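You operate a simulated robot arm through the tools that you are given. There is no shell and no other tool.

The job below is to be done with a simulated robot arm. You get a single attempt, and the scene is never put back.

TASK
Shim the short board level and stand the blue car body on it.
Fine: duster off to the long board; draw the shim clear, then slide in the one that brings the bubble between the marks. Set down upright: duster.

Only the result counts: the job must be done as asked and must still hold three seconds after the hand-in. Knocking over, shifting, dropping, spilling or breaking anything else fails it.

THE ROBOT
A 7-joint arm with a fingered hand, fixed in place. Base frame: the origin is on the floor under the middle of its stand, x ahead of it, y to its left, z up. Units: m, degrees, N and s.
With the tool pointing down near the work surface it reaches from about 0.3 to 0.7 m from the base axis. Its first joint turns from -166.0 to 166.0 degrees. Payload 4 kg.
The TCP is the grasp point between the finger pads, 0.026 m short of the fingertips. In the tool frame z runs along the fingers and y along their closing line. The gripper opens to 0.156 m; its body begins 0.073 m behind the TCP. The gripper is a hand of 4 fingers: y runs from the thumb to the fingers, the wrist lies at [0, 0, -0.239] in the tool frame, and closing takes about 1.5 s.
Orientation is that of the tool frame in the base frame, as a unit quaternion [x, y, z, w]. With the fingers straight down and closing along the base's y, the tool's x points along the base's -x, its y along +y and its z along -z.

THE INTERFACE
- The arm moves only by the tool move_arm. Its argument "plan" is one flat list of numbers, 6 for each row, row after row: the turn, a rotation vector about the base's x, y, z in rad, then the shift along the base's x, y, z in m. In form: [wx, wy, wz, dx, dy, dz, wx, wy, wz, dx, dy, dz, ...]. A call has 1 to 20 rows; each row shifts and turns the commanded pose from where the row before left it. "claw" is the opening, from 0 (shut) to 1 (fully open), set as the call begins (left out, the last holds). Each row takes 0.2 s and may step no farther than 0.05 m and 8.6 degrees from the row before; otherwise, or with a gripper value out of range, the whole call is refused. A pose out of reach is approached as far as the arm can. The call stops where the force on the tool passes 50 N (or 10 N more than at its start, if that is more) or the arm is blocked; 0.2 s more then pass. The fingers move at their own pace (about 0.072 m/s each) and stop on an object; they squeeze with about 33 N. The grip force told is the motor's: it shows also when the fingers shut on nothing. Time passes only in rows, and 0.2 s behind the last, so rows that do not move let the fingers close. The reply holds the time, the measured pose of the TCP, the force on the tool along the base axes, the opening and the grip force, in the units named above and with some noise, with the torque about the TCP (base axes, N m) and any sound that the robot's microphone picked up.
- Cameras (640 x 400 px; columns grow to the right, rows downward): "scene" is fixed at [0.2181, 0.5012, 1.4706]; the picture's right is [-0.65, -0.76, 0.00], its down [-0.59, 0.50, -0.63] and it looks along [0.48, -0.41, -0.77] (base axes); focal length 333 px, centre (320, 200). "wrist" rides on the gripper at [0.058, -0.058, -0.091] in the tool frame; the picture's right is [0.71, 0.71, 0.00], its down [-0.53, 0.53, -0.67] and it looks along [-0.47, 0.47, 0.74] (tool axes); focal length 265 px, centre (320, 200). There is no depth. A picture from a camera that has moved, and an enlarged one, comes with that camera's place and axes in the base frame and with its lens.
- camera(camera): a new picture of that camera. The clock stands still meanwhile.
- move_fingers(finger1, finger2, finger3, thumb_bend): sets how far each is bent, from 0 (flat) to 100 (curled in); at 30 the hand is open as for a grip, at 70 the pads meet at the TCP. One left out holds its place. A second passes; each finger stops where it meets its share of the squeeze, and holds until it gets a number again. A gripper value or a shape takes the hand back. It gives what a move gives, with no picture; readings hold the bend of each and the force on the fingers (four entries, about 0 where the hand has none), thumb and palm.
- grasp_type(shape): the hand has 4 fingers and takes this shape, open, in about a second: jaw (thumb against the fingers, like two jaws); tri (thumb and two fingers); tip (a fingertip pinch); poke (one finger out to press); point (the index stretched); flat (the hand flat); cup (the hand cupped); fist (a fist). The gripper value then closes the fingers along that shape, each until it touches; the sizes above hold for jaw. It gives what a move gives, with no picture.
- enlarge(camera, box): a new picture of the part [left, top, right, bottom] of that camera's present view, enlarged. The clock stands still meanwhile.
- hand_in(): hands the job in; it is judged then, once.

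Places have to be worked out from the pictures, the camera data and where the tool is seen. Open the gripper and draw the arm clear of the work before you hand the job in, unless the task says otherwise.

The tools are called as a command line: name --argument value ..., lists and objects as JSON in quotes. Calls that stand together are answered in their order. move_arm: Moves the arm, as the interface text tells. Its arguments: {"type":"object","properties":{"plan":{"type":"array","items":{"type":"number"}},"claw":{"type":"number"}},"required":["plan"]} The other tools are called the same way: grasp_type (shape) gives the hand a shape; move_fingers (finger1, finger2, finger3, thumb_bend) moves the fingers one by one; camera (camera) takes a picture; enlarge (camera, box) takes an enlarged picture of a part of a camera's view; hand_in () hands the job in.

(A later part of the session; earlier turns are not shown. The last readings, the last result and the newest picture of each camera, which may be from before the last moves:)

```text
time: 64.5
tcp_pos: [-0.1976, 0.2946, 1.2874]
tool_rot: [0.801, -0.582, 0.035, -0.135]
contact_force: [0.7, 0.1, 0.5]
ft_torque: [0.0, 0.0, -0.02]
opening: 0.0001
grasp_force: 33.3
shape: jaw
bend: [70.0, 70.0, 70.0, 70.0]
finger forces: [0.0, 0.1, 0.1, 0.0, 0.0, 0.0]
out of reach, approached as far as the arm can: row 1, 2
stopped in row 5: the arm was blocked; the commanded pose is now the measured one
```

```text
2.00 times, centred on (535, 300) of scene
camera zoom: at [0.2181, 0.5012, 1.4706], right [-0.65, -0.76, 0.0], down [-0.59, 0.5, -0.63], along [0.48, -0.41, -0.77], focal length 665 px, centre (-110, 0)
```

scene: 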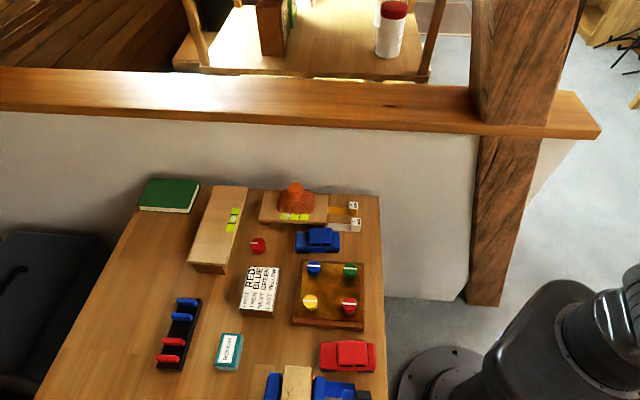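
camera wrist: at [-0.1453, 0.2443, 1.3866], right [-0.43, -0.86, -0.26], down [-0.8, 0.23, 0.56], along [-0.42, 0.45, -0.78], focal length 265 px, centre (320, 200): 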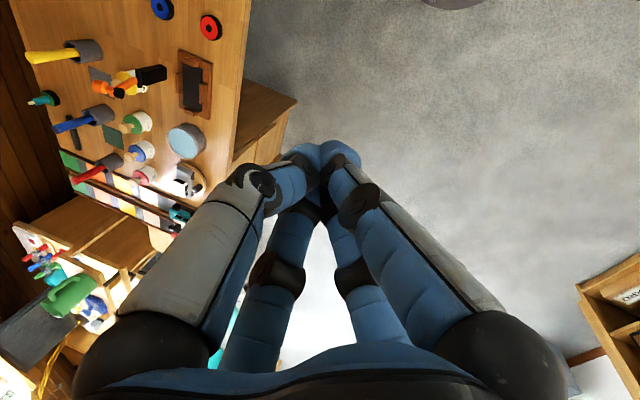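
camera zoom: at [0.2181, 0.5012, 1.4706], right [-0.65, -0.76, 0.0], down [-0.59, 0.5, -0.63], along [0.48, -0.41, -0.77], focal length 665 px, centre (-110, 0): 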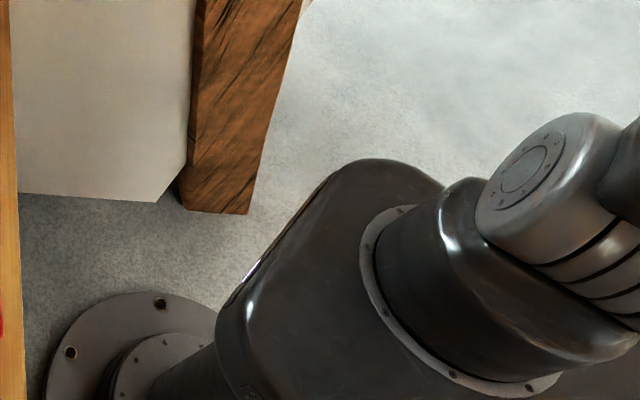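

The wrist joint is probably what limits me here: with the wrist this high, "tool straight down" over-bends joint 6. I tilt the tool outward about 40° while keeping the wrist in place, then continue.

move_arm --plan '[0.0605, 0.1032, 0.0337, -0.025, 0.013, 0.005, 0.0605, 0.1032, 0.0337, -0.025, 0.013, 0.005, 0.0605, 0.1032, 0.0337, -0.025, 0.013, 0.005, 0.0605, 0.1032, 0.0337, -0.025, 0.013, 0.005, 0.0605, 0.1032, 0.0337, -0.025, 0.013, 0.005, 0.0605, 0.1032, 0.0337, -0.025, 0.013, 0.005, 0, 0, 0, 0, 0, 0]'

enlarge --camera "scene" --box '[430, 200, 640, 400]'

camera --camera "wrist"

```text
time: 66.3
tcp_pos: [-0.3673, 0.3464, 1.3327]
tool_rot: [0.795, -0.492, -0.335, -0.118]
contact_force: [0.2, -0.4, -0.5]
ft_torque: [-0.02, -0.03, 0.01]
opening: 0.0
grasp_force: 33.0
shape: jaw
bend: [70.0, 70.0, 70.0, 70.0]
finger forces: [0.0, 0.0, 0.0, 0.1, 0.0, 0.0]
stopped in row 7: the arm was blocked; the commanded pose is now the measured one
```

```text
2.00 times, centred on (535, 300) of scene
camera zoom: at [0.2181, 0.5012, 1.4706], right [-0.65, -0.76, 0.0], down [-0.59, 0.5, -0.63], along [0.48, -0.41, -0.77], focal length 665 px, centre (-110, 0)
```

zoom: 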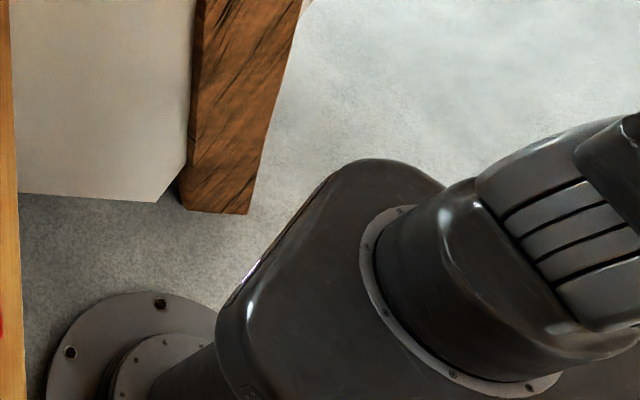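

```text
taken
camera wrist: at [-0.2616, 0.2865, 1.3543], right [-0.4, -0.84, -0.36], down [-0.33, -0.23, 0.92], along [-0.85, 0.49, -0.18], focal length 265 px, centre (320, 200)
```

wrist: 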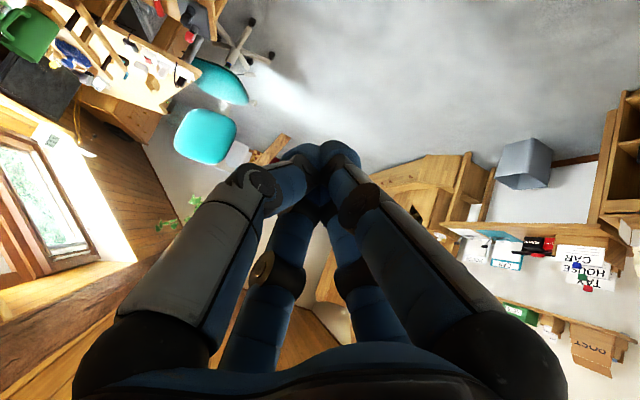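

Tilt worked. The shoulder hovers around the vertical pass, so I extend the wrist a little outward (about 6 cm, free space) to settle the elbow on the hand's side.

move_arm --plan '[0, 0, 0, -0.01, 0.01, 0, 0, 0, 0, -0.01, 0.01, 0, 0, 0, 0, -0.012, 0.012, 0, 0, 0, 0, -0.012, 0.012, 0, 0, 0, 0, 0, 0, 0]'

enlarge --camera "scene" --box '[430, 200, 640, 400]'

```text
time: 67.1
tcp_pos: [-0.3982, 0.3183, 1.391]
tool_rot: [0.784, -0.459, -0.378, -0.182]
contact_force: [0.2, -0.2, 0.0]
ft_torque: [0.02, -0.02, 0.0]
opening: 0.0
grasp_force: 32.8
shape: jaw
bend: [70.0, 70.0, 70.0, 70.0]
finger forces: [0.0, 0.0, 0.0, 0.0, 0.1, 0.1]
stopped in row 4: the arm was blocked; the commanded pose is now the measured one
```

```text
2.00 times, centred on (535, 300) of scene
camera zoom: at [0.2181, 0.5012, 1.4706], right [-0.65, -0.76, 0.0], down [-0.59, 0.5, -0.63], along [0.48, -0.41, -0.77], focal length 665 px, centre (-110, 0)
```

zoom: 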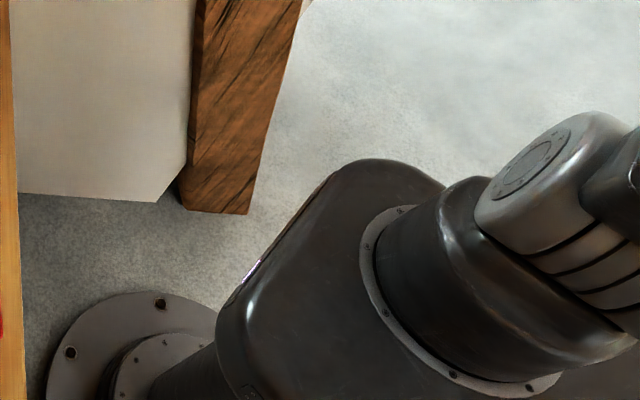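

The shoulder keeps flipping as it passes vertical. From the present state I move mainly in +y (outward toward azimuth ~115°) and slightly down to pull the elbow clearly off the axis.

move_arm --plan '[0, 0, 0, 0.006, 0.02, -0.01, 0, 0, 0, 0.006, 0.02, -0.01, 0, 0, 0, 0.006, 0.02, -0.01, 0, 0, 0, 0.006, 0.02, -0.01, 0, 0, 0, 0.006, 0.02, -0.01, 0, 0, 0, 0, 0, 0]'

enlarge --camera "scene" --box '[430, 200, 640, 400]'

```text
time: 68.1
tcp_pos: [-0.3989, 0.3235, 1.4]
tool_rot: [0.778, -0.414, -0.403, -0.247]
contact_force: [-0.1, 0.3, 0.8]
ft_torque: [0.01, -0.04, 0.0]
opening: 0.0002
grasp_force: 32.9
shape: jaw
bend: [70.0, 70.0, 70.0, 70.0]
finger forces: [0.1, 0.0, 0.0, 0.0, 0.0, 0.1]
stopped in row 4: the arm was blocked; the commanded pose is now the measured one
```

```text
2.00 times, centred on (535, 300) of scene
camera zoom: at [0.2181, 0.5012, 1.4706], right [-0.65, -0.76, 0.0], down [-0.59, 0.5, -0.63], along [0.48, -0.41, -0.77], focal length 665 px, centre (-110, 0)
```

zoom: 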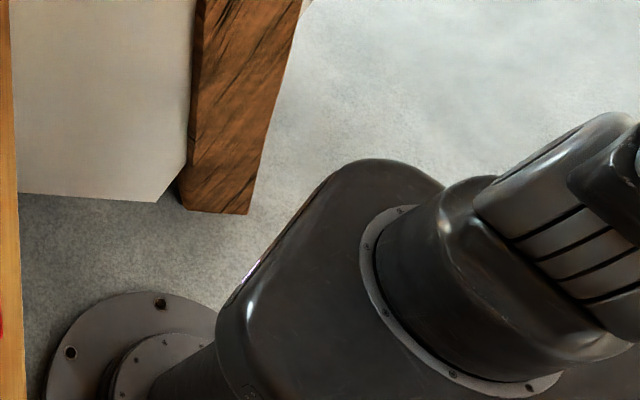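

I now rotate the whole pose rigidly clockwise about the base axis (so joints 1 and 3 share it) with the tool kept tilted outward.

move_arm --plan '[0, 0, -0.0873, 0.0297, 0.0336, 0, 0, 0, -0.0873, 0.0325, 0.0308, 0, 0, 0, -0.0873, 0.0351, 0.0279, 0, 0, 0, -0.0873, 0.0374, 0.0247, 0, 0, 0, -0.0873, 0.0394, 0.0214, 0, 0, 0, -0.0873, 0.0411, 0.0179, 0, 0, 0, 0, 0, 0, 0]'

enlarge --camera "scene" --box '[430, 200, 640, 400]'

```text
time: 68.9
tcp_pos: [-0.3392, 0.3322, 1.4398]
tool_rot: [0.714, -0.453, -0.392, -0.363]
contact_force: [0.7, -0.1, 0.2]
ft_torque: [-0.04, 0.01, 0.0]
opening: 0.0001
grasp_force: 33.0
shape: jaw
bend: [70.0, 70.0, 70.0, 70.0]
finger forces: [0.0, 0.0, 0.0, 0.0, 0.1, 0.0]
stopped in row 4: the arm was blocked; the commanded pose is now the measured one
```

```text
2.00 times, centred on (535, 300) of scene
camera zoom: at [0.2181, 0.5012, 1.4706], right [-0.65, -0.76, 0.0], down [-0.59, 0.5, -0.63], along [0.48, -0.41, -0.77], focal length 665 px, centre (-110, 0)
```

zoom: 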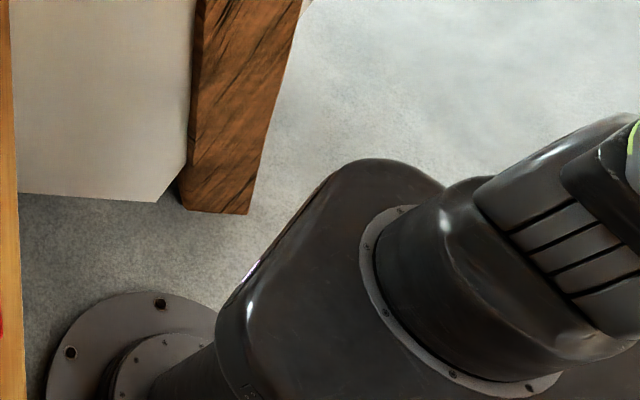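

The wrist isn't following; the elbow sits almost on the axis. I'll take the wrist inward and down so the elbow moves clearly to the opposite side, which conditions the arm well before rotating.

move_arm --plan '[0, 0, 0, 0.006, -0.003, -0.02, 0, 0, 0, 0.006, -0.003, -0.02, 0, 0, 0, 0.008, -0.004, -0.025, 0, 0, 0, 0.008, -0.004, -0.025, 0, 0, 0, 0.01, -0.005, -0.03, 0, 0, 0, 0.01, -0.005, -0.03, 0, 0, 0, 0.01, -0.005, -0.03, 0, 0, 0, 0.01, -0.005, -0.03, 0, 0, 0, 0, 0, 0]'

enlarge --camera "scene" --box '[430, 200, 640, 400]'

```text
time: 69.9
tcp_pos: [-0.3409, 0.2551, 1.3807]
tool_rot: [0.702, -0.401, -0.409, -0.423]
contact_force: [-0.2, -0.6, -0.1]
ft_torque: [-0.02, 0.0, 0.03]
opening: 0.0002
grasp_force: 32.7
shape: jaw
bend: [70.0, 70.0, 70.0, 70.0]
finger forces: [0.0, 0.0, 0.1, 0.0, 0.0, 0.0]
stopped in row 4: the arm was blocked; the commanded pose is now the measured one
```

```text
2.00 times, centred on (535, 300) of scene
camera zoom: at [0.2181, 0.5012, 1.4706], right [-0.65, -0.76, 0.0], down [-0.59, 0.5, -0.63], along [0.48, -0.41, -0.77], focal length 665 px, centre (-110, 0)
```

zoom: 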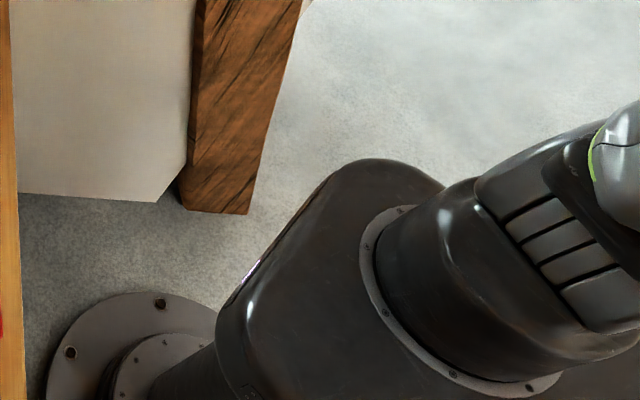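

The elbow is now leaning toward the front, opposite the wrist, as intended. I continue this inward/down motion gently.

move_arm --plan '[0, 0, 0, 0, 0, 0, 0, 0, 0, 0.005, -0.002, -0.01, 0, 0, 0, 0.005, -0.002, -0.01, 0, 0, 0, 0.005, -0.002, -0.015, 0, 0, 0, 0.005, -0.002, -0.015, 0, 0, 0, 0.005, -0.002, -0.015, 0, 0, 0, 0.005, -0.002, -0.015, 0, 0, 0, 0.005, -0.002, -0.015, 0, 0, 0, 0, 0, 0]'

camera --camera "scene"

camera --camera "wrist"

```text
time: 72.1
tcp_pos: [-0.3183, 0.1835, 1.3155]
tool_rot: [0.691, -0.353, -0.457, -0.434]
contact_force: [0.0, -0.1, -0.1]
ft_torque: [0.0, 0.02, 0.0]
opening: 0.0
grasp_force: 32.8
shape: jaw
bend: [70.0, 70.0, 70.0, 70.0]
finger forces: [0.0, 0.0, 0.0, 0.0, 0.0, 0.0]
stopped in row 9: the arm was blocked; the commanded pose is now the measured one
```

```text
taken
```

scene: 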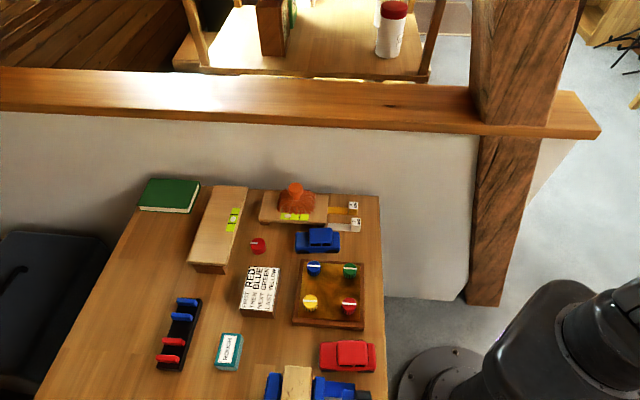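

```text
taken
camera wrist: at [-0.2178, 0.1142, 1.2952], right [-0.39, -0.33, -0.86], down [-0.42, -0.77, 0.48], along [-0.82, 0.55, 0.16], focal length 265 px, centre (320, 200)
```

wrist: 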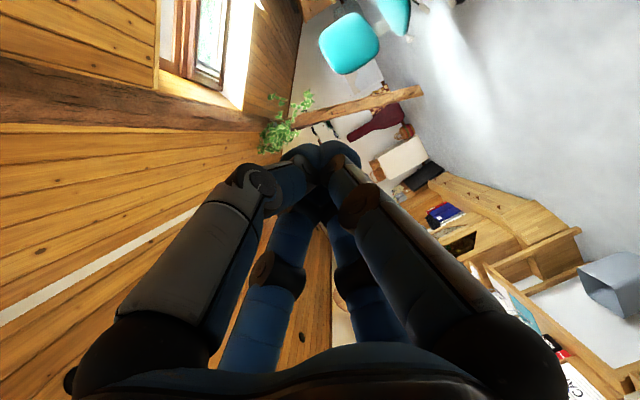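

Let it settle and look at the shoulder again.

move_arm --plan '[0, 0, 0, 0, 0, 0, 0, 0, 0, 0, 0, 0, 0, 0, 0, 0, 0, 0]'

enlarge --camera "scene" --box '[430, 200, 640, 400]'

```text
time: 72.9
tcp_pos: [-0.3186, 0.1839, 1.3148]
tool_rot: [0.691, -0.353, -0.456, -0.435]
contact_force: [-0.4, -0.7, 1.2]
ft_torque: [-0.02, 0.02, 0.02]
opening: 0.0
grasp_force: 32.5
shape: jaw
bend: [70.0, 70.0, 70.0, 70.0]
finger forces: [0.0, 0.1, 0.1, 0.0, 0.1, 0.1]
```

```text
2.00 times, centred on (535, 300) of scene
camera zoom: at [0.2181, 0.5012, 1.4706], right [-0.65, -0.76, 0.0], down [-0.59, 0.5, -0.63], along [0.48, -0.41, -0.77], focal length 665 px, centre (-110, 0)
```

zoom: 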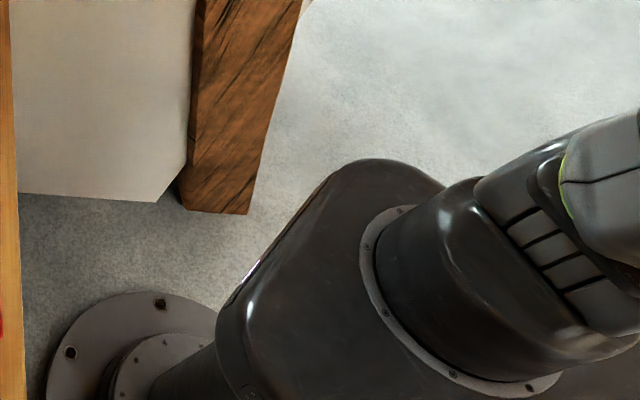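

The upper arm now leans forward (toward the table) with the forearm behind. The remaining step is to swing the forearm round via the left side to the front. I do the first stage slowly.

move_arm --plan '[-0.0425, -0.018, -0.0138, -0.0035, 0.025, -0.0112, -0.0425, -0.018, -0.0138, -0.0035, 0.025, -0.0112, -0.0425, -0.018, -0.0138, -0.0035, 0.025, -0.0112, -0.0425, -0.018, -0.0138, -0.0035, 0.025, -0.0112, -0.0425, -0.018, -0.0138, -0.0035, 0.025, -0.0112, 0, 0, 0, 0, 0, 0]'

enlarge --camera "scene" --box '[430, 200, 640, 400]'

```text
time: 73.6
tcp_pos: [-0.3297, 0.1529, 1.3349]
tool_rot: [0.704, -0.307, -0.5, -0.401]
contact_force: [-0.3, 0.9, -0.5]
ft_torque: [0.0, -0.03, 0.01]
opening: 0.0
grasp_force: 32.8
shape: jaw
bend: [70.0, 70.0, 70.0, 70.0]
finger forces: [0.0, 0.1, 0.0, 0.0, 0.1, 0.0]
stopped in row 3: the arm was blocked; the commanded pose is now the measured one
```

```text
2.00 times, centred on (535, 300) of scene
camera zoom: at [0.2181, 0.5012, 1.4706], right [-0.65, -0.76, 0.0], down [-0.59, 0.5, -0.63], along [0.48, -0.41, -0.77], focal length 665 px, centre (-110, 0)
```

zoom: 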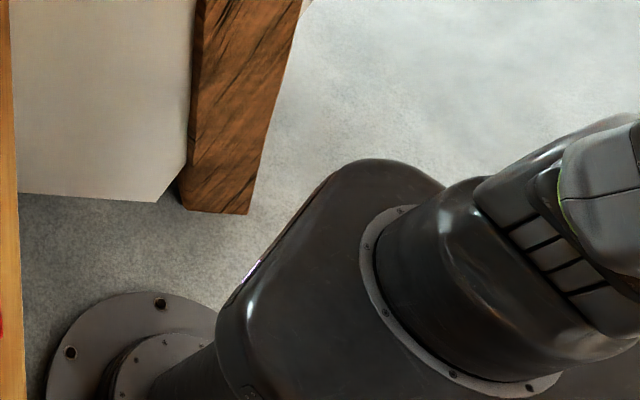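

The motion hints that joint 3 is at its stop, so the forearm has to come back the way it came (counter-clockwise past the right side), now with joint 1 unwound near zero. First I bring the tool to point down with the wrist fixed.

move_arm --plan '[-0.123, -0.0646, 0, 0.0039, -0.0073, -0.0322, -0.123, -0.0646, 0, 0.0059, -0.011, -0.0306, -0.123, -0.0646, 0, 0.0079, -0.0149, -0.0288, -0.123, -0.0646, 0, 0.0095, -0.0179, -0.0258, -0.123, -0.0646, 0, 0.0113, -0.0213, -0.0231, 0, 0, 0, 0, 0, 0]'

enlarge --camera "scene" --box '[430, 200, 640, 400]'

```text
time: 74.4
tcp_pos: [-0.2987, 0.0917, 1.2909]
tool_rot: [0.788, -0.322, -0.44, -0.285]
contact_force: [-0.8, -0.4, 0.1]
ft_torque: [-0.01, 0.03, 0.0]
opening: 0.0
grasp_force: 33.0
shape: jaw
bend: [70.0, 70.0, 70.0, 70.0]
finger forces: [0.1, 0.1, 0.1, 0.0, 0.0, 0.0]
stopped in row 3: the arm was blocked; the commanded pose is now the measured one
```

```text
2.00 times, centred on (535, 300) of scene
camera zoom: at [0.2181, 0.5012, 1.4706], right [-0.65, -0.76, 0.0], down [-0.59, 0.5, -0.63], along [0.48, -0.41, -0.77], focal length 665 px, centre (-110, 0)
```

zoom: 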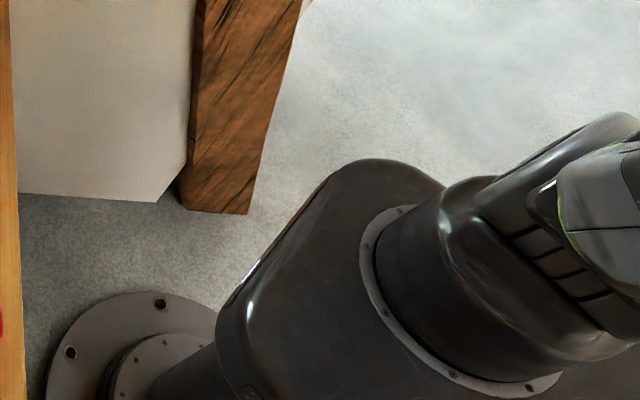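

Progress is being made in bits before the "blocked" stop, so joint speeds are likely the issue; I continue the same re-orientation in much smaller steps.

move_arm --plan '[-0.04, -0.028, 0, 0.003, -0.005, -0.009, -0.04, -0.028, 0, 0.003, -0.005, -0.009, -0.04, -0.028, 0, 0.003, -0.005, -0.009, -0.04, -0.028, 0, 0.003, -0.005, -0.009, -0.04, -0.028, 0, 0.003, -0.005, -0.008, -0.04, -0.028, 0, 0.003, -0.006, -0.008, -0.04, -0.028, 0, 0.003, -0.006, -0.008, -0.04, -0.028, 0, 0.003, -0.006, -0.008, 0, 0, 0, 0, 0, 0]'

enlarge --camera "scene" --box '[430, 200, 640, 400]'

```text
time: 76.4
tcp_pos: [-0.2692, 0.0464, 1.2245]
tool_rot: [0.866, -0.351, -0.3, -0.192]
contact_force: [0.9, -0.5, 0.0]
ft_torque: [0.04, -0.01, -0.01]
opening: 0.0001
grasp_force: 32.8
shape: jaw
bend: [70.0, 70.0, 70.0, 70.0]
finger forces: [0.1, 0.0, 0.0, 0.1, 0.1, 0.0]
```

```text
2.00 times, centred on (535, 300) of scene
camera zoom: at [0.2181, 0.5012, 1.4706], right [-0.65, -0.76, 0.0], down [-0.59, 0.5, -0.63], along [0.48, -0.41, -0.77], focal length 665 px, centre (-110, 0)
```

zoom: 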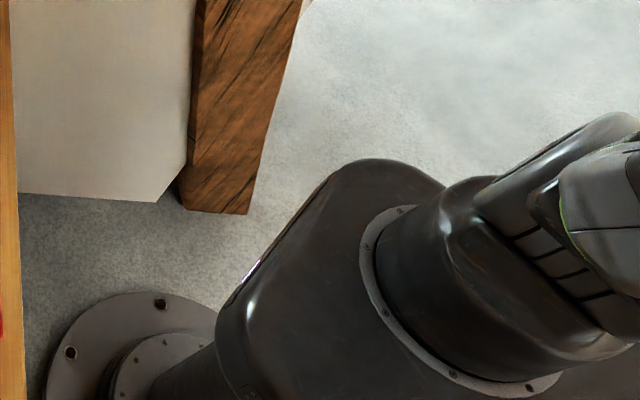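

No block this time and the wrist stayed put. I finish turning the tool down while easing the wrist outward, still slowly.

move_arm --plan '[-0.0496, -0.0351, 0, 0.002, -0.0134, -0.006, -0.0496, -0.0351, 0, 0.002, -0.0134, -0.006, -0.0496, -0.0351, 0, 0.002, -0.0134, -0.006, -0.0496, -0.0351, 0, 0.002, -0.0134, -0.006, -0.0496, -0.0351, 0, 0.002, -0.0134, -0.005, -0.0496, -0.0351, 0, 0.002, -0.0134, -0.005, -0.0496, -0.0351, 0, 0.002, -0.0134, -0.005, -0.0496, -0.0351, 0, 0.002, -0.0134, -0.005, -0.0496, -0.0351, 0, 0.002, -0.0134, -0.004, -0.0496, -0.0351, 0, 0.002, -0.0134, -0.004, -0.0496, -0.0351, 0, 0.002, -0.0134, -0.004, -0.0496, -0.0351, 0, 0.002, -0.0134, -0.004, 0, 0, 0, 0, 0, 0]'

enlarge --camera "scene" --box '[430, 200, 640, 400]'

camera --camera "wrist"

```text
time: 79.2
tcp_pos: [-0.2655, -0.0943, 1.163]
tool_rot: [0.927, -0.376, 0.009, 0.002]
contact_force: [0.3, 0.5, -0.4]
ft_torque: [-0.01, -0.03, 0.02]
opening: 0.0
grasp_force: 33.1
shape: jaw
bend: [70.0, 70.0, 70.0, 70.0]
finger forces: [0.0, 0.0, 0.0, 0.1, 0.1, 0.0]
out of reach, approached as far as the arm can: row 12
```

```text
2.00 times, centred on (535, 300) of scene
camera zoom: at [0.2181, 0.5012, 1.4706], right [-0.65, -0.76, 0.0], down [-0.59, 0.5, -0.63], along [0.48, -0.41, -0.77], focal length 665 px, centre (-110, 0)
```

zoom: 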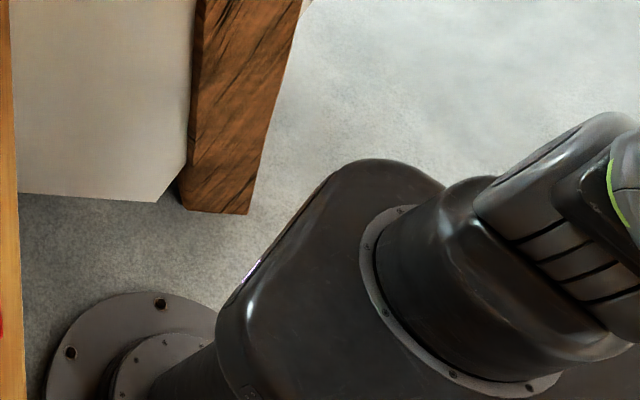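

```text
taken
camera wrist: at [-0.1852, -0.0918, 1.255], right [0.01, -1.0, 0.01], down [-0.75, 0.0, 0.66], along [-0.66, -0.02, -0.75], focal length 265 px, centre (320, 200)
```

wrist: 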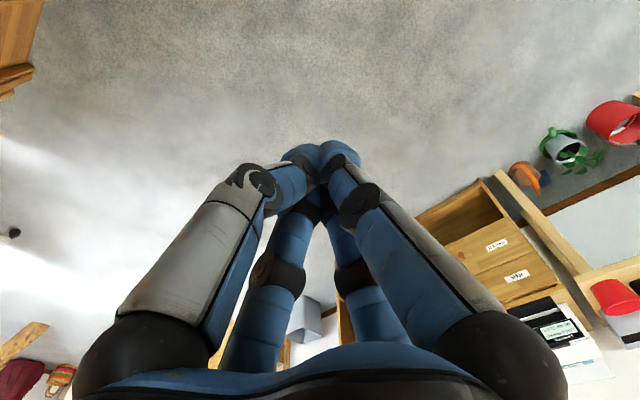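

Tool-down and stable behind the robot. Now I go counter-clockwise (back past the right side) slowly, yaw following.

move_arm --plan '[0, 0, 0.08, 0.0072, -0.0183, 0, 0, 0, 0.08, 0.0085, -0.0177, 0, 0, 0, 0.08, 0.0097, -0.0171, 0, 0, 0, 0.08, 0.0109, -0.0164, 0, 0, 0, 0.08, 0.012, -0.0156, 0, 0, 0, 0.08, 0.0131, -0.0147, 0, 0, 0, 0.08, 0.0141, -0.0138, 0, 0, 0, 0.08, 0.015, -0.0128, 0, 0, 0, 0.08, 0.0158, -0.0117, 0, 0, 0, 0.08, 0.0166, -0.0105, 0, 0, 0, 0, 0, 0, 0]'

enlarge --camera "scene" --box '[430, 200, 640, 400]'

```text
time: 80.1
tcp_pos: [-0.2561, -0.1082, 1.1646]
tool_rot: [0.944, -0.329, 0.007, 0.003]
contact_force: [0.3, 0.8, -0.5]
ft_torque: [-0.04, 0.0, 0.02]
opening: 0.0003
grasp_force: 32.9
shape: jaw
bend: [70.0, 70.0, 70.0, 70.0]
finger forces: [0.1, 0.0, 0.0, 0.0, 0.1, 0.0]
stopped in row 4: the arm was blocked; the commanded pose is now the measured one
```

```text
2.00 times, centred on (535, 300) of scene
camera zoom: at [0.2181, 0.5012, 1.4706], right [-0.65, -0.76, 0.0], down [-0.59, 0.5, -0.63], along [0.48, -0.41, -0.77], focal length 665 px, centre (-110, 0)
```

zoom: 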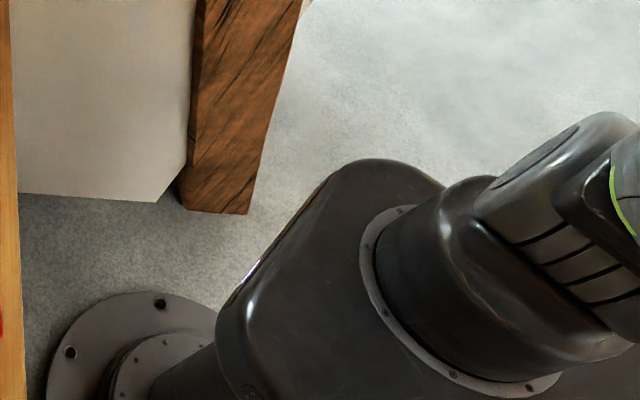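

Going that way only re-winds joint 1. With the elbow now clearly on the far side of the axis, I try the clockwise direction (via the left) again in slow 3° steps.

move_arm --plan '[0, 0, -0.0524, -0.0053, 0.0136, 0, 0, 0, -0.0524, -0.0046, 0.0139, 0, 0, 0, -0.0524, -0.0039, 0.0141, 0, 0, 0, -0.0524, -0.0031, 0.0143, 0, 0, 0, -0.0524, -0.0024, 0.0144, 0, 0, 0, -0.0524, -0.0016, 0.0145, 0, 0, 0, -0.0524, -0.0009, 0.0146, 0, 0, 0, -0.0524, -0.0001, 0.0146, 0, 0, 0, -0.0524, 0.0007, 0.0146, 0, 0, 0, -0.0524, 0.0014, 0.0145, 0, 0, 0, 0, 0, 0, 0]'

enlarge --camera "scene" --box '[430, 200, 640, 400]'

```text
time: 82.5
tcp_pos: [-0.2754, 0.0349, 1.163]
tool_rot: [0.828, -0.561, 0.006, 0.005]
contact_force: [1.0, -0.7, -0.1]
ft_torque: [-0.01, 0.0, -0.02]
opening: 0.0
grasp_force: 32.6
shape: jaw
bend: [70.0, 70.0, 70.0, 70.0]
finger forces: [0.0, 0.0, 0.0, 0.1, 0.0, 0.0]
```

```text
2.00 times, centred on (535, 300) of scene
camera zoom: at [0.2181, 0.5012, 1.4706], right [-0.65, -0.76, 0.0], down [-0.59, 0.5, -0.63], along [0.48, -0.41, -0.77], focal length 665 px, centre (-110, 0)
```

zoom: 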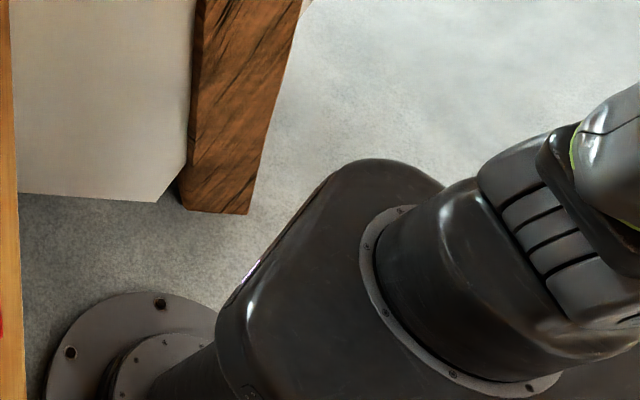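

Excellent — no block, and the shoulder follows clockwise. I continue around the left side with many small steps, slowly normalising the yaw.

move_arm --plan '[0, 0, -0.04, 0.0026, 0.0167, 0, 0, 0, -0.04, 0.0037, 0.0166, 0, 0, 0, -0.04, 0.0047, 0.0163, 0, 0, 0, -0.04, 0.0056, 0.016, 0, 0, 0, -0.04, 0.0066, 0.0156, 0, 0, 0, -0.04, 0.0076, 0.0152, 0, 0, 0, -0.04, 0.0085, 0.0147, 0, 0, 0, -0.04, 0.0093, 0.0141, 0, 0, 0, -0.04, 0.0102, 0.0135, 0, 0, 0, -0.04, 0.011, 0.0129, 0, 0, 0, -0.04, 0.0118, 0.0122, 0, 0, 0, -0.04, 0.0125, 0.0115, 0, 0, 0, -0.04, 0.0132, 0.0107, 0, 0, 0, -0.04, 0.0138, 0.0099, 0, 0, 0, -0.04, 0.0144, 0.009, 0, 0, 0, -0.04, 0.0149, 0.0081, 0, 0, 0, -0.04, 0.0154, 0.0072, 0, 0, 0, -0.04, 0.0158, 0.0062, 0, 0, 0, 0, 0, 0, 0]'

enlarge --camera "scene" --box '[430, 200, 640, 400]'

```text
time: 84.2
tcp_pos: [-0.2498, 0.1242, 1.1483]
tool_rot: [0.75, -0.657, 0.01, -0.074]
contact_force: [0.5, 0.0, -0.3]
ft_torque: [0.0, -0.01, 0.0]
opening: 0.0
grasp_force: 33.3
shape: jaw
bend: [70.0, 70.0, 70.0, 70.0]
finger forces: [0.0, 0.0, 0.0, 0.0, 0.1, 0.1]
stopped in row 8: the arm was blocked; the commanded pose is now the measured one
```

```text
2.00 times, centred on (535, 300) of scene
camera zoom: at [0.2181, 0.5012, 1.4706], right [-0.65, -0.76, 0.0], down [-0.59, 0.5, -0.63], along [0.48, -0.41, -0.77], focal length 665 px, centre (-110, 0)
```

zoom: 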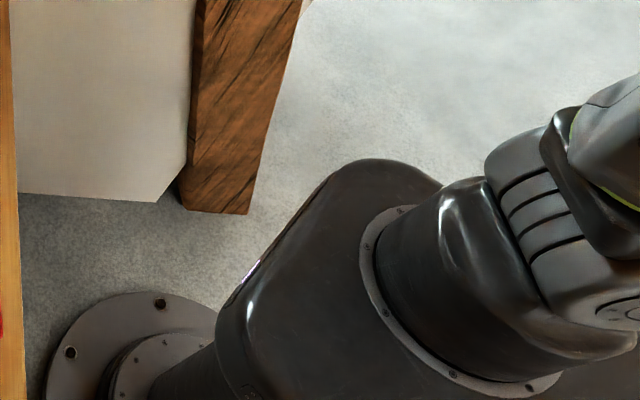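

Good progress to azimuth 154° before a stop; the shoulder keeps unwinding. I continue with slower 2.5° steps.

move_arm --plan '[0, 0, 0, 0, 0, 0, 0, 0, -0.03, 0.0056, 0.0108, 0.001, 0, 0, -0.03, 0.006, 0.0106, 0.001, 0, 0, -0.03, 0.0065, 0.0103, 0.001, 0, 0, -0.03, 0.0069, 0.01, 0.001, 0, 0, -0.03, 0.0074, 0.0097, 0.001, 0, 0, -0.03, 0.0078, 0.0094, 0.001, 0, 0, -0.03, 0.0082, 0.009, 0.001, 0, 0, -0.03, 0.0086, 0.0087, 0.001, 0, 0, -0.03, 0.0089, 0.0083, 0.001, 0, 0, -0.03, 0.0093, 0.0079, 0.001, 0, 0, 0, 0, 0, 0]'

enlarge --camera "scene" --box '[430, 200, 640, 400]'

```text
time: 86.4
tcp_pos: [-0.2146, 0.1752, 1.1426]
tool_rot: [-0.68, 0.717, -0.03, 0.15]
contact_force: [0.3, 0.1, 0.0]
ft_torque: [-0.01, 0.0, -0.01]
opening: 0.0002
grasp_force: 33.2
shape: jaw
bend: [70.0, 70.0, 70.0, 70.0]
finger forces: [0.0, 0.0, 0.0, 0.1, 0.1, 0.0]
stopped in row 10: the arm was blocked; the commanded pose is now the measured one
```

```text
2.00 times, centred on (535, 300) of scene
camera zoom: at [0.2181, 0.5012, 1.4706], right [-0.65, -0.76, 0.0], down [-0.59, 0.5, -0.63], along [0.48, -0.41, -0.77], focal length 665 px, centre (-110, 0)
```

zoom: 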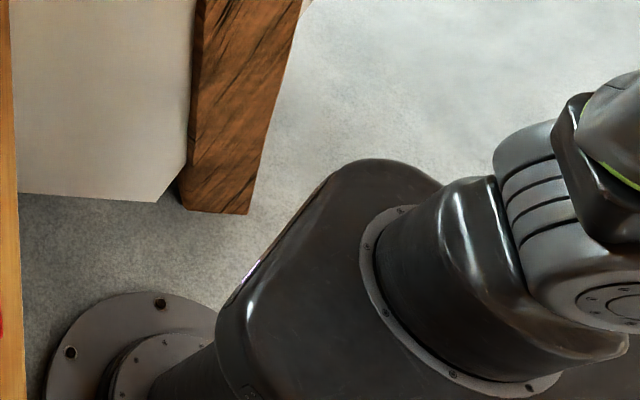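

The shoulder has unwound almost to the opposite end with joint 3 nearly straight, so from here a counter-clockwise trip (past the right side, close in) should bring the arm round in a normal posture. I start it slowly while levelling the tool.

move_arm --plan '[-0.0164, 0.026, 0.0524, -0.0125, -0.0177, -0.001, -0.0164, 0.026, 0.0524, -0.0118, -0.018, -0.001, -0.0164, 0.026, 0.0524, -0.011, -0.0183, -0.001, -0.0164, 0.026, 0.0524, -0.0103, -0.0185, -0.001, -0.0164, 0.026, 0.0524, -0.0095, -0.0187, -0.001, -0.0164, 0.026, 0.0524, -0.0087, -0.0189, -0.001, -0.0164, 0.026, 0.0524, -0.0079, -0.019, -0.001, -0.0164, 0.026, 0.0524, -0.0071, -0.0191, -0.001, -0.0164, 0.026, 0.0524, -0.0063, -0.0191, -0.001, -0.0164, 0.026, 0.0524, -0.0055, -0.0191, -0.001, 0, 0, 0, 0, 0, 0]'

enlarge --camera "scene" --box '[430, 200, 640, 400]'

```text
time: 88.8
tcp_pos: [-0.3044, -0.01, 1.1351]
tool_rot: [0.848, -0.528, -0.039, -0.004]
contact_force: [-0.5, 0.3, -0.8]
ft_torque: [0.02, -0.02, 0.04]
opening: 0.0
grasp_force: 32.7
shape: jaw
bend: [70.0, 70.0, 70.0, 70.0]
finger forces: [0.0, 0.0, 0.0, 0.1, 0.0, 0.1]
```

```text
2.00 times, centred on (535, 300) of scene
camera zoom: at [0.2181, 0.5012, 1.4706], right [-0.65, -0.76, 0.0], down [-0.59, 0.5, -0.63], along [0.48, -0.41, -0.77], focal length 665 px, centre (-110, 0)
```

zoom: 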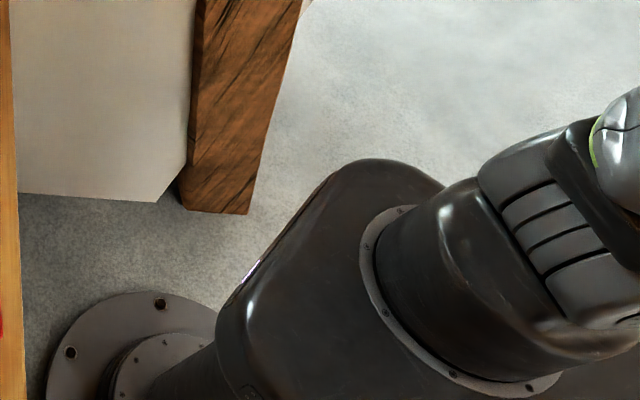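

That worked without a stop and joint 3 seems moderate. I continue counter-clockwise behind the robot in slow steps.

move_arm --plan '[0, 0, 0.08, 0.0014, -0.0206, 0, 0, 0, 0.08, 0.0028, -0.0204, 0, 0, 0, 0.08, 0.0042, -0.0202, 0, 0, 0, 0.08, 0.0056, -0.0198, 0, 0, 0, 0.08, 0.007, -0.0194, 0, 0, 0, 0.08, 0.0083, -0.0188, 0, 0, 0, 0.08, 0.0096, -0.0182, 0, 0, 0, 0.08, 0.0109, -0.0175, 0, 0, 0, 0.08, 0.0121, -0.0167, 0, 0, 0, 0.08, 0.0132, -0.0158, 0, 0, 0, 0, 0, 0, 0]'

enlarge --camera "scene" --box '[430, 200, 640, 400]'

```text
time: 91.2
tcp_pos: [-0.2281, -0.1987, 1.1326]
tool_rot: [0.987, -0.155, -0.036, 0.011]
contact_force: [0.0, -0.2, 0.4]
ft_torque: [0.0, -0.02, 0.0]
opening: 0.0001
grasp_force: 32.4
shape: jaw
bend: [70.0, 70.0, 70.0, 70.0]
finger forces: [0.1, 0.1, 0.0, 0.1, 0.0, 0.0]
```

```text
2.00 times, centred on (535, 300) of scene
camera zoom: at [0.2181, 0.5012, 1.4706], right [-0.65, -0.76, 0.0], down [-0.59, 0.5, -0.63], along [0.48, -0.41, -0.77], focal length 665 px, centre (-110, 0)
```

zoom: 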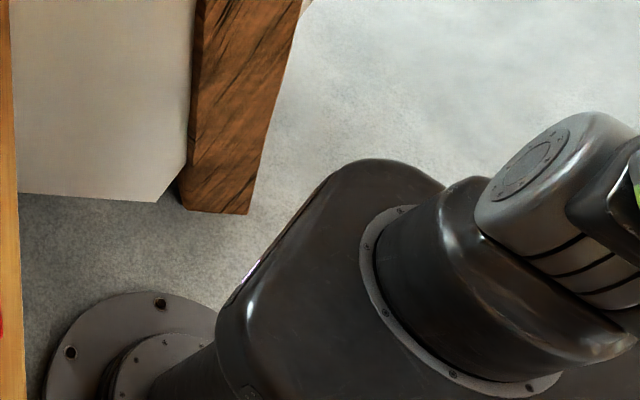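

The tool's yaw relative to the arm drifted to about −60°, which is where the wrist roll ran out of travel at the very beginning — probably the real cause of these blocks. I rotate the tool +70° about the vertical in place to free it.

move_arm --plan '[0, 0, 0.12, 0, 0, 0, 0, 0, 0.12, 0, 0, 0, 0, 0, 0.12, 0, 0, 0, 0, 0, 0.12, 0, 0, 0, 0, 0, 0.12, 0, 0, 0, 0, 0, 0.12, 0, 0, 0, 0, 0, 0.12, 0, 0, 0, 0, 0, 0.12, 0, 0, 0, 0, 0, 0.12, 0, 0, 0, 0, 0, 0.12, 0, 0, 0, 0, 0, 0, 0, 0, 0]'

enlarge --camera "scene" --box '[430, 200, 640, 400]'

camera --camera "wrist"

```text
time: 92.2
tcp_pos: [-0.2574, -0.168, 1.1191]
tool_rot: [0.999, 0.002, -0.038, -0.03]
contact_force: [-0.8, 0.2, 0.7]
ft_torque: [-0.02, 0.0, 0.02]
opening: 0.0001
grasp_force: 33.1
shape: jaw
bend: [70.0, 70.0, 70.0, 70.0]
finger forces: [0.1, 0.0, 0.1, 0.0, 0.0, 0.0]
stopped in row 5: the arm was blocked; the commanded pose is now the measured one
```

```text
2.00 times, centred on (535, 300) of scene
camera zoom: at [0.2181, 0.5012, 1.4706], right [-0.65, -0.76, 0.0], down [-0.59, 0.5, -0.63], along [0.48, -0.41, -0.77], focal length 665 px, centre (-110, 0)
```

zoom: 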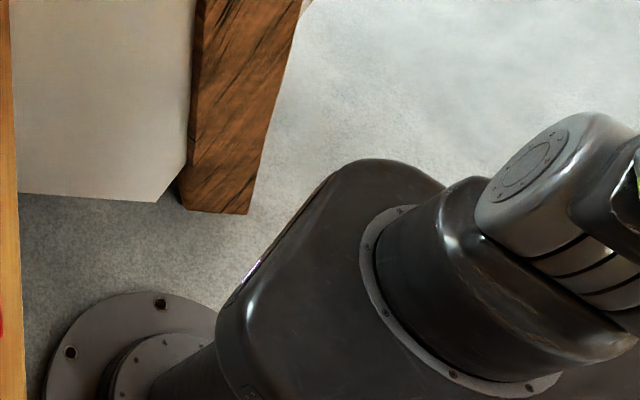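

```text
taken
camera wrist: at [-0.1928, -0.1166, 1.2094], right [0.71, -0.7, -0.1], down [-0.47, -0.57, 0.67], along [-0.53, -0.43, -0.73], focal length 265 px, centre (320, 200)
```

wrist: 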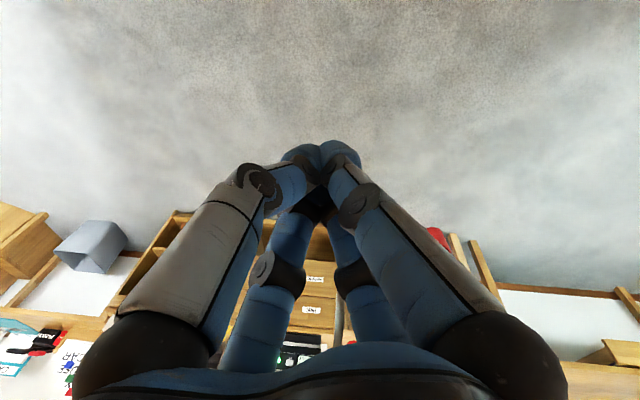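

Positive yaw is blocked here, so the roll joint may be at the opposite stop in this posture. I test the negative yaw direction in place.

move_arm --plan '[0, 0, -0.1, 0, 0, 0, 0, 0, -0.1, 0, 0, 0, 0, 0, -0.1, 0, 0, 0, 0, 0, -0.1, 0, 0, 0, 0, 0, -0.1, 0, 0, 0, 0, 0, -0.1, 0, 0, 0, 0, 0, -0.1, 0, 0, 0, 0, 0, -0.1, 0, 0, 0, 0, 0, -0.1, 0, 0, 0, 0, 0, -0.1, 0, 0, 0, 0, 0, 0, 0, 0, 0]'

enlarge --camera "scene" --box '[430, 200, 640, 400]'

```text
time: 94.6
tcp_pos: [-0.3263, -0.0657, 1.1285]
tool_rot: [0.88, -0.473, -0.021, -0.043]
contact_force: [0.4, 0.5, 0.3]
ft_torque: [0.0, -0.01, 0.0]
opening: 0.0
grasp_force: 33.0
shape: jaw
bend: [70.0, 70.0, 70.0, 70.0]
finger forces: [0.1, 0.0, 0.0, 0.1, 0.1, 0.0]
out of reach, approached as far as the arm can: row 7, 8, 9, 10
```

```text
2.00 times, centred on (535, 300) of scene
camera zoom: at [0.2181, 0.5012, 1.4706], right [-0.65, -0.76, 0.0], down [-0.59, 0.5, -0.63], along [0.48, -0.41, -0.77], focal length 665 px, centre (-110, 0)
```

zoom: 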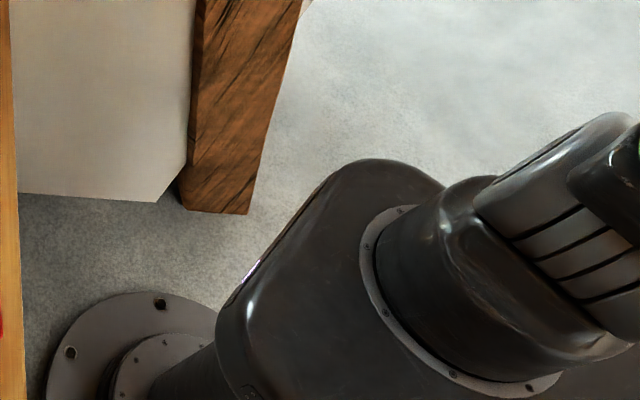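

I now have a consistent picture: the base zero faces backward, and the wrist roll limit is about −90° relative to the forearm. I'll move the wrist clockwise with yaw held, to get the shoulder to swing over to the other end (as happened before), then unwind the yaw there.

move_arm --plan '[0, 0, 0, 0.006, 0.0105, 0.003, 0, 0, 0, 0.006, 0.0105, 0.003, 0, 0, 0, 0.006, 0.0105, 0.003, 0, 0, 0, 0.006, 0.0105, 0.003, 0, 0, 0, 0.005, 0.0105, 0.003, 0, 0, 0, 0.005, 0.0105, 0.003, 0, 0, 0, 0.005, 0.0105, 0.003, 0, 0, 0, 0.004, 0.0105, 0.003, 0, 0, 0, 0.003, 0.0105, 0.003, 0, 0, 0, 0.003, 0.0105, 0.003, 0, 0, 0, 0, 0, 0]'

enlarge --camera "scene" --box '[430, 200, 640, 400]'

```text
time: 97.0
tcp_pos: [-0.2767, 0.0229, 1.1558]
tool_rot: [0.885, -0.461, -0.026, -0.068]
contact_force: [0.3, 0.3, 0.0]
ft_torque: [-0.03, 0.04, 0.0]
opening: 0.0
grasp_force: 32.8
shape: jaw
bend: [70.0, 70.0, 70.0, 70.0]
finger forces: [0.0, 0.1, 0.0, 0.0, 0.0, 0.0]
```

```text
2.00 times, centred on (535, 300) of scene
camera zoom: at [0.2181, 0.5012, 1.4706], right [-0.65, -0.76, 0.0], down [-0.59, 0.5, -0.63], along [0.48, -0.41, -0.77], focal length 665 px, centre (-110, 0)
```

zoom: 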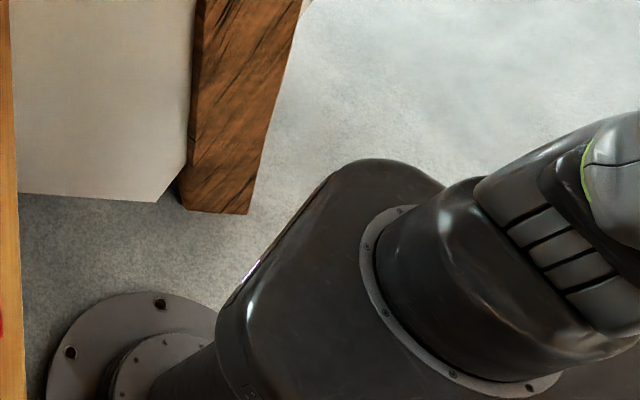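

The shoulder is swinging over smoothly without a stop. I continue the same gentle clockwise motion with yaw held.

move_arm --plan '[0, 0, 0, 0.0012, 0.0105, 0, 0, 0, 0, 0.0016, 0.0104, 0, 0, 0, 0, 0.0021, 0.0103, 0, 0, 0, 0, 0.0027, 0.0102, 0, 0, 0, 0, 0.0032, 0.01, 0, 0, 0, 0, 0.0037, 0.0098, 0, 0, 0, 0, 0.0042, 0.0096, 0, 0, 0, 0, 0.0048, 0.0093, 0, 0, 0, 0, 0, 0, 0]'

enlarge --camera "scene" --box '[430, 200, 640, 400]'

```text
time: 98.3
tcp_pos: [-0.2734, 0.0661, 1.1533]
tool_rot: [0.882, -0.456, -0.027, -0.118]
contact_force: [0.0, 0.9, 0.0]
ft_torque: [0.0, -0.01, -0.01]
opening: 0.0002
grasp_force: 33.2
shape: jaw
bend: [70.0, 70.0, 70.0, 70.0]
finger forces: [0.0, 0.0, 0.0, 0.0, 0.0, 0.0]
stopped in row 6: the arm was blocked; the commanded pose is now the measured one
```

```text
2.00 times, centred on (535, 300) of scene
camera zoom: at [0.2181, 0.5012, 1.4706], right [-0.65, -0.76, 0.0], down [-0.59, 0.5, -0.63], along [0.48, -0.41, -0.77], focal length 665 px, centre (-110, 0)
```

zoom: 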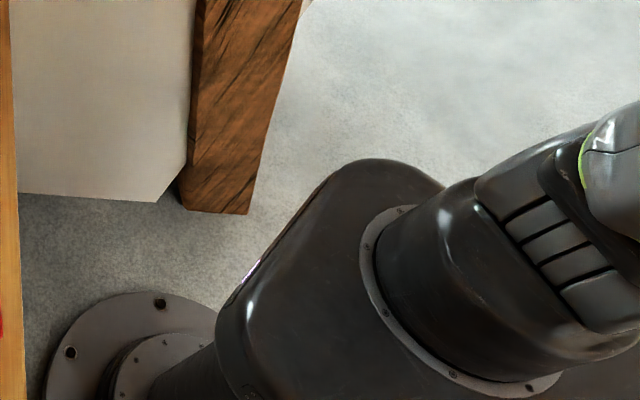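

Stuck again near azimuth 178° with the tool tilting. To find what is constrained, I test a small straight lift and a small outward move from here.

move_arm --plan '[0, 0, 0, 0, 0, 0, 0, 0, 0, -0.008, 0, 0, 0, 0, 0, -0.008, 0, 0, 0, 0, 0, -0.008, 0, 0, 0, 0, 0, -0.008, 0, 0, 0, 0, 0, -0.008, 0, 0, 0, 0, 0, -0.008, 0, 0, 0, 0, 0, 0, 0, 0]'

enlarge --camera "scene" --box '[430, 200, 640, 400]'

```text
time: 100.1
tcp_pos: [-0.3207, 0.0665, 1.1524]
tool_rot: [0.882, -0.456, -0.026, -0.117]
contact_force: [0.9, 0.4, -0.3]
ft_torque: [-0.08, -0.02, -0.02]
opening: 0.0
grasp_force: 32.9
shape: jaw
bend: [70.0, 70.0, 70.0, 70.0]
finger forces: [0.0, 0.0, 0.1, 0.1, 0.1, 0.0]
```

```text
2.00 times, centred on (535, 300) of scene
camera zoom: at [0.2181, 0.5012, 1.4706], right [-0.65, -0.76, 0.0], down [-0.59, 0.5, -0.63], along [0.48, -0.41, -0.77], focal length 665 px, centre (-110, 0)
```

zoom: 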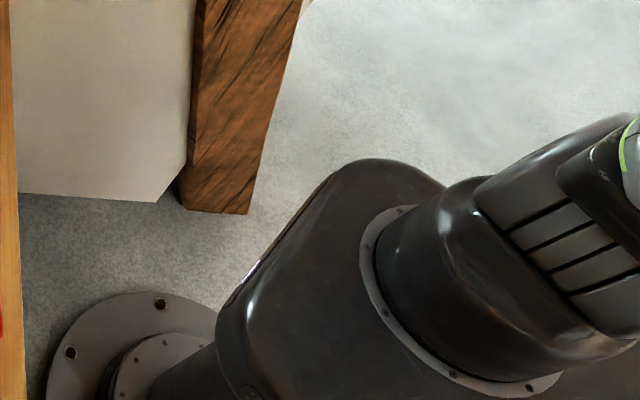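

Radial motion is free. Now I test a small tangential (+y) move here, with yaw turning along.

move_arm --plan '[0, 0, -0.03, 0.0005, 0.009, 0, 0, 0, -0.03, 0.0008, 0.009, 0, 0, 0, -0.03, 0.001, 0.009, 0, 0, 0, -0.03, 0.0013, 0.009, 0, 0, 0, -0.03, 0.0015, 0.009, 0, 0, 0, -0.03, 0.0018, 0.009, 0, 0, 0, 0, 0, 0, 0]'

enlarge --camera "scene" --box '[430, 200, 640, 400]'

```text
time: 101.7
tcp_pos: [-0.3127, 0.1198, 1.1522]
tool_rot: [0.837, -0.534, -0.016, -0.119]
contact_force: [0.4, 0.1, -0.5]
ft_torque: [0.0, 0.03, 0.01]
opening: 0.0
grasp_force: 33.7
shape: jaw
bend: [70.0, 70.0, 70.0, 70.0]
finger forces: [0.1, 0.0, 0.0, 0.0, 0.1, 0.1]
```

```text
2.00 times, centred on (535, 300) of scene
camera zoom: at [0.2181, 0.5012, 1.4706], right [-0.65, -0.76, 0.0], down [-0.59, 0.5, -0.63], along [0.48, -0.41, -0.77], focal length 665 px, centre (-110, 0)
```

zoom: 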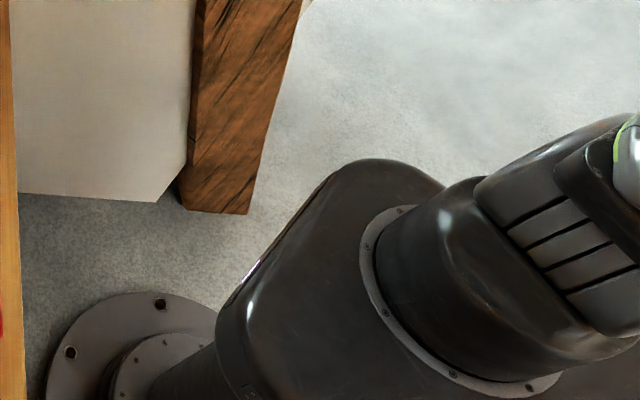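

That worked smoothly at this radius. I keep going clockwise with small steps, yaw following at the same rate.

move_arm --plan '[0, 0, -0.035, 0.0044, 0.0108, 0, 0, 0, -0.035, 0.0048, 0.0107, 0, 0, 0, -0.035, 0.0051, 0.0105, 0, 0, 0, -0.035, 0.0055, 0.0103, 0, 0, 0, -0.035, 0.0059, 0.0101, 0, 0, 0, -0.035, 0.0062, 0.0099, 0, 0, 0, -0.035, 0.0065, 0.0097, 0, 0, 0, -0.035, 0.0069, 0.0095, 0, 0, 0, -0.035, 0.0072, 0.0092, 0, 0, 0, -0.035, 0.0075, 0.009, 0, 0, 0, -0.035, 0.0078, 0.0087, 0, 0, 0, -0.035, 0.0081, 0.0084, 0, 0, 0, 0, 0, 0, 0]'

enlarge --camera "scene" --box '[430, 200, 640, 400]'

```text
time: 104.1
tcp_pos: [-0.2686, 0.1923, 1.154]
tool_rot: [0.733, -0.654, -0.007, -0.19]
contact_force: [0.3, -0.3, -0.5]
ft_torque: [-0.02, 0.0, -0.03]
opening: 0.0
grasp_force: 33.0
shape: jaw
bend: [70.0, 70.0, 70.0, 70.0]
finger forces: [0.0, 0.0, 0.0, 0.0, 0.1, 0.0]
stopped in row 11: the arm was blocked; the commanded pose is now the measured one
```

```text
2.00 times, centred on (535, 300) of scene
camera zoom: at [0.2181, 0.5012, 1.4706], right [-0.65, -0.76, 0.0], down [-0.59, 0.5, -0.63], along [0.48, -0.41, -0.77], focal length 665 px, centre (-110, 0)
```

zoom: 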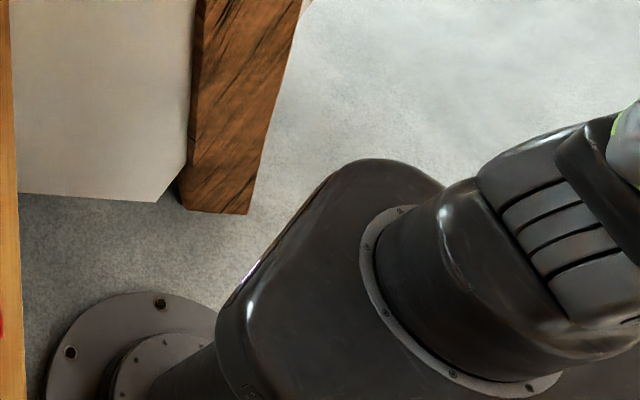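

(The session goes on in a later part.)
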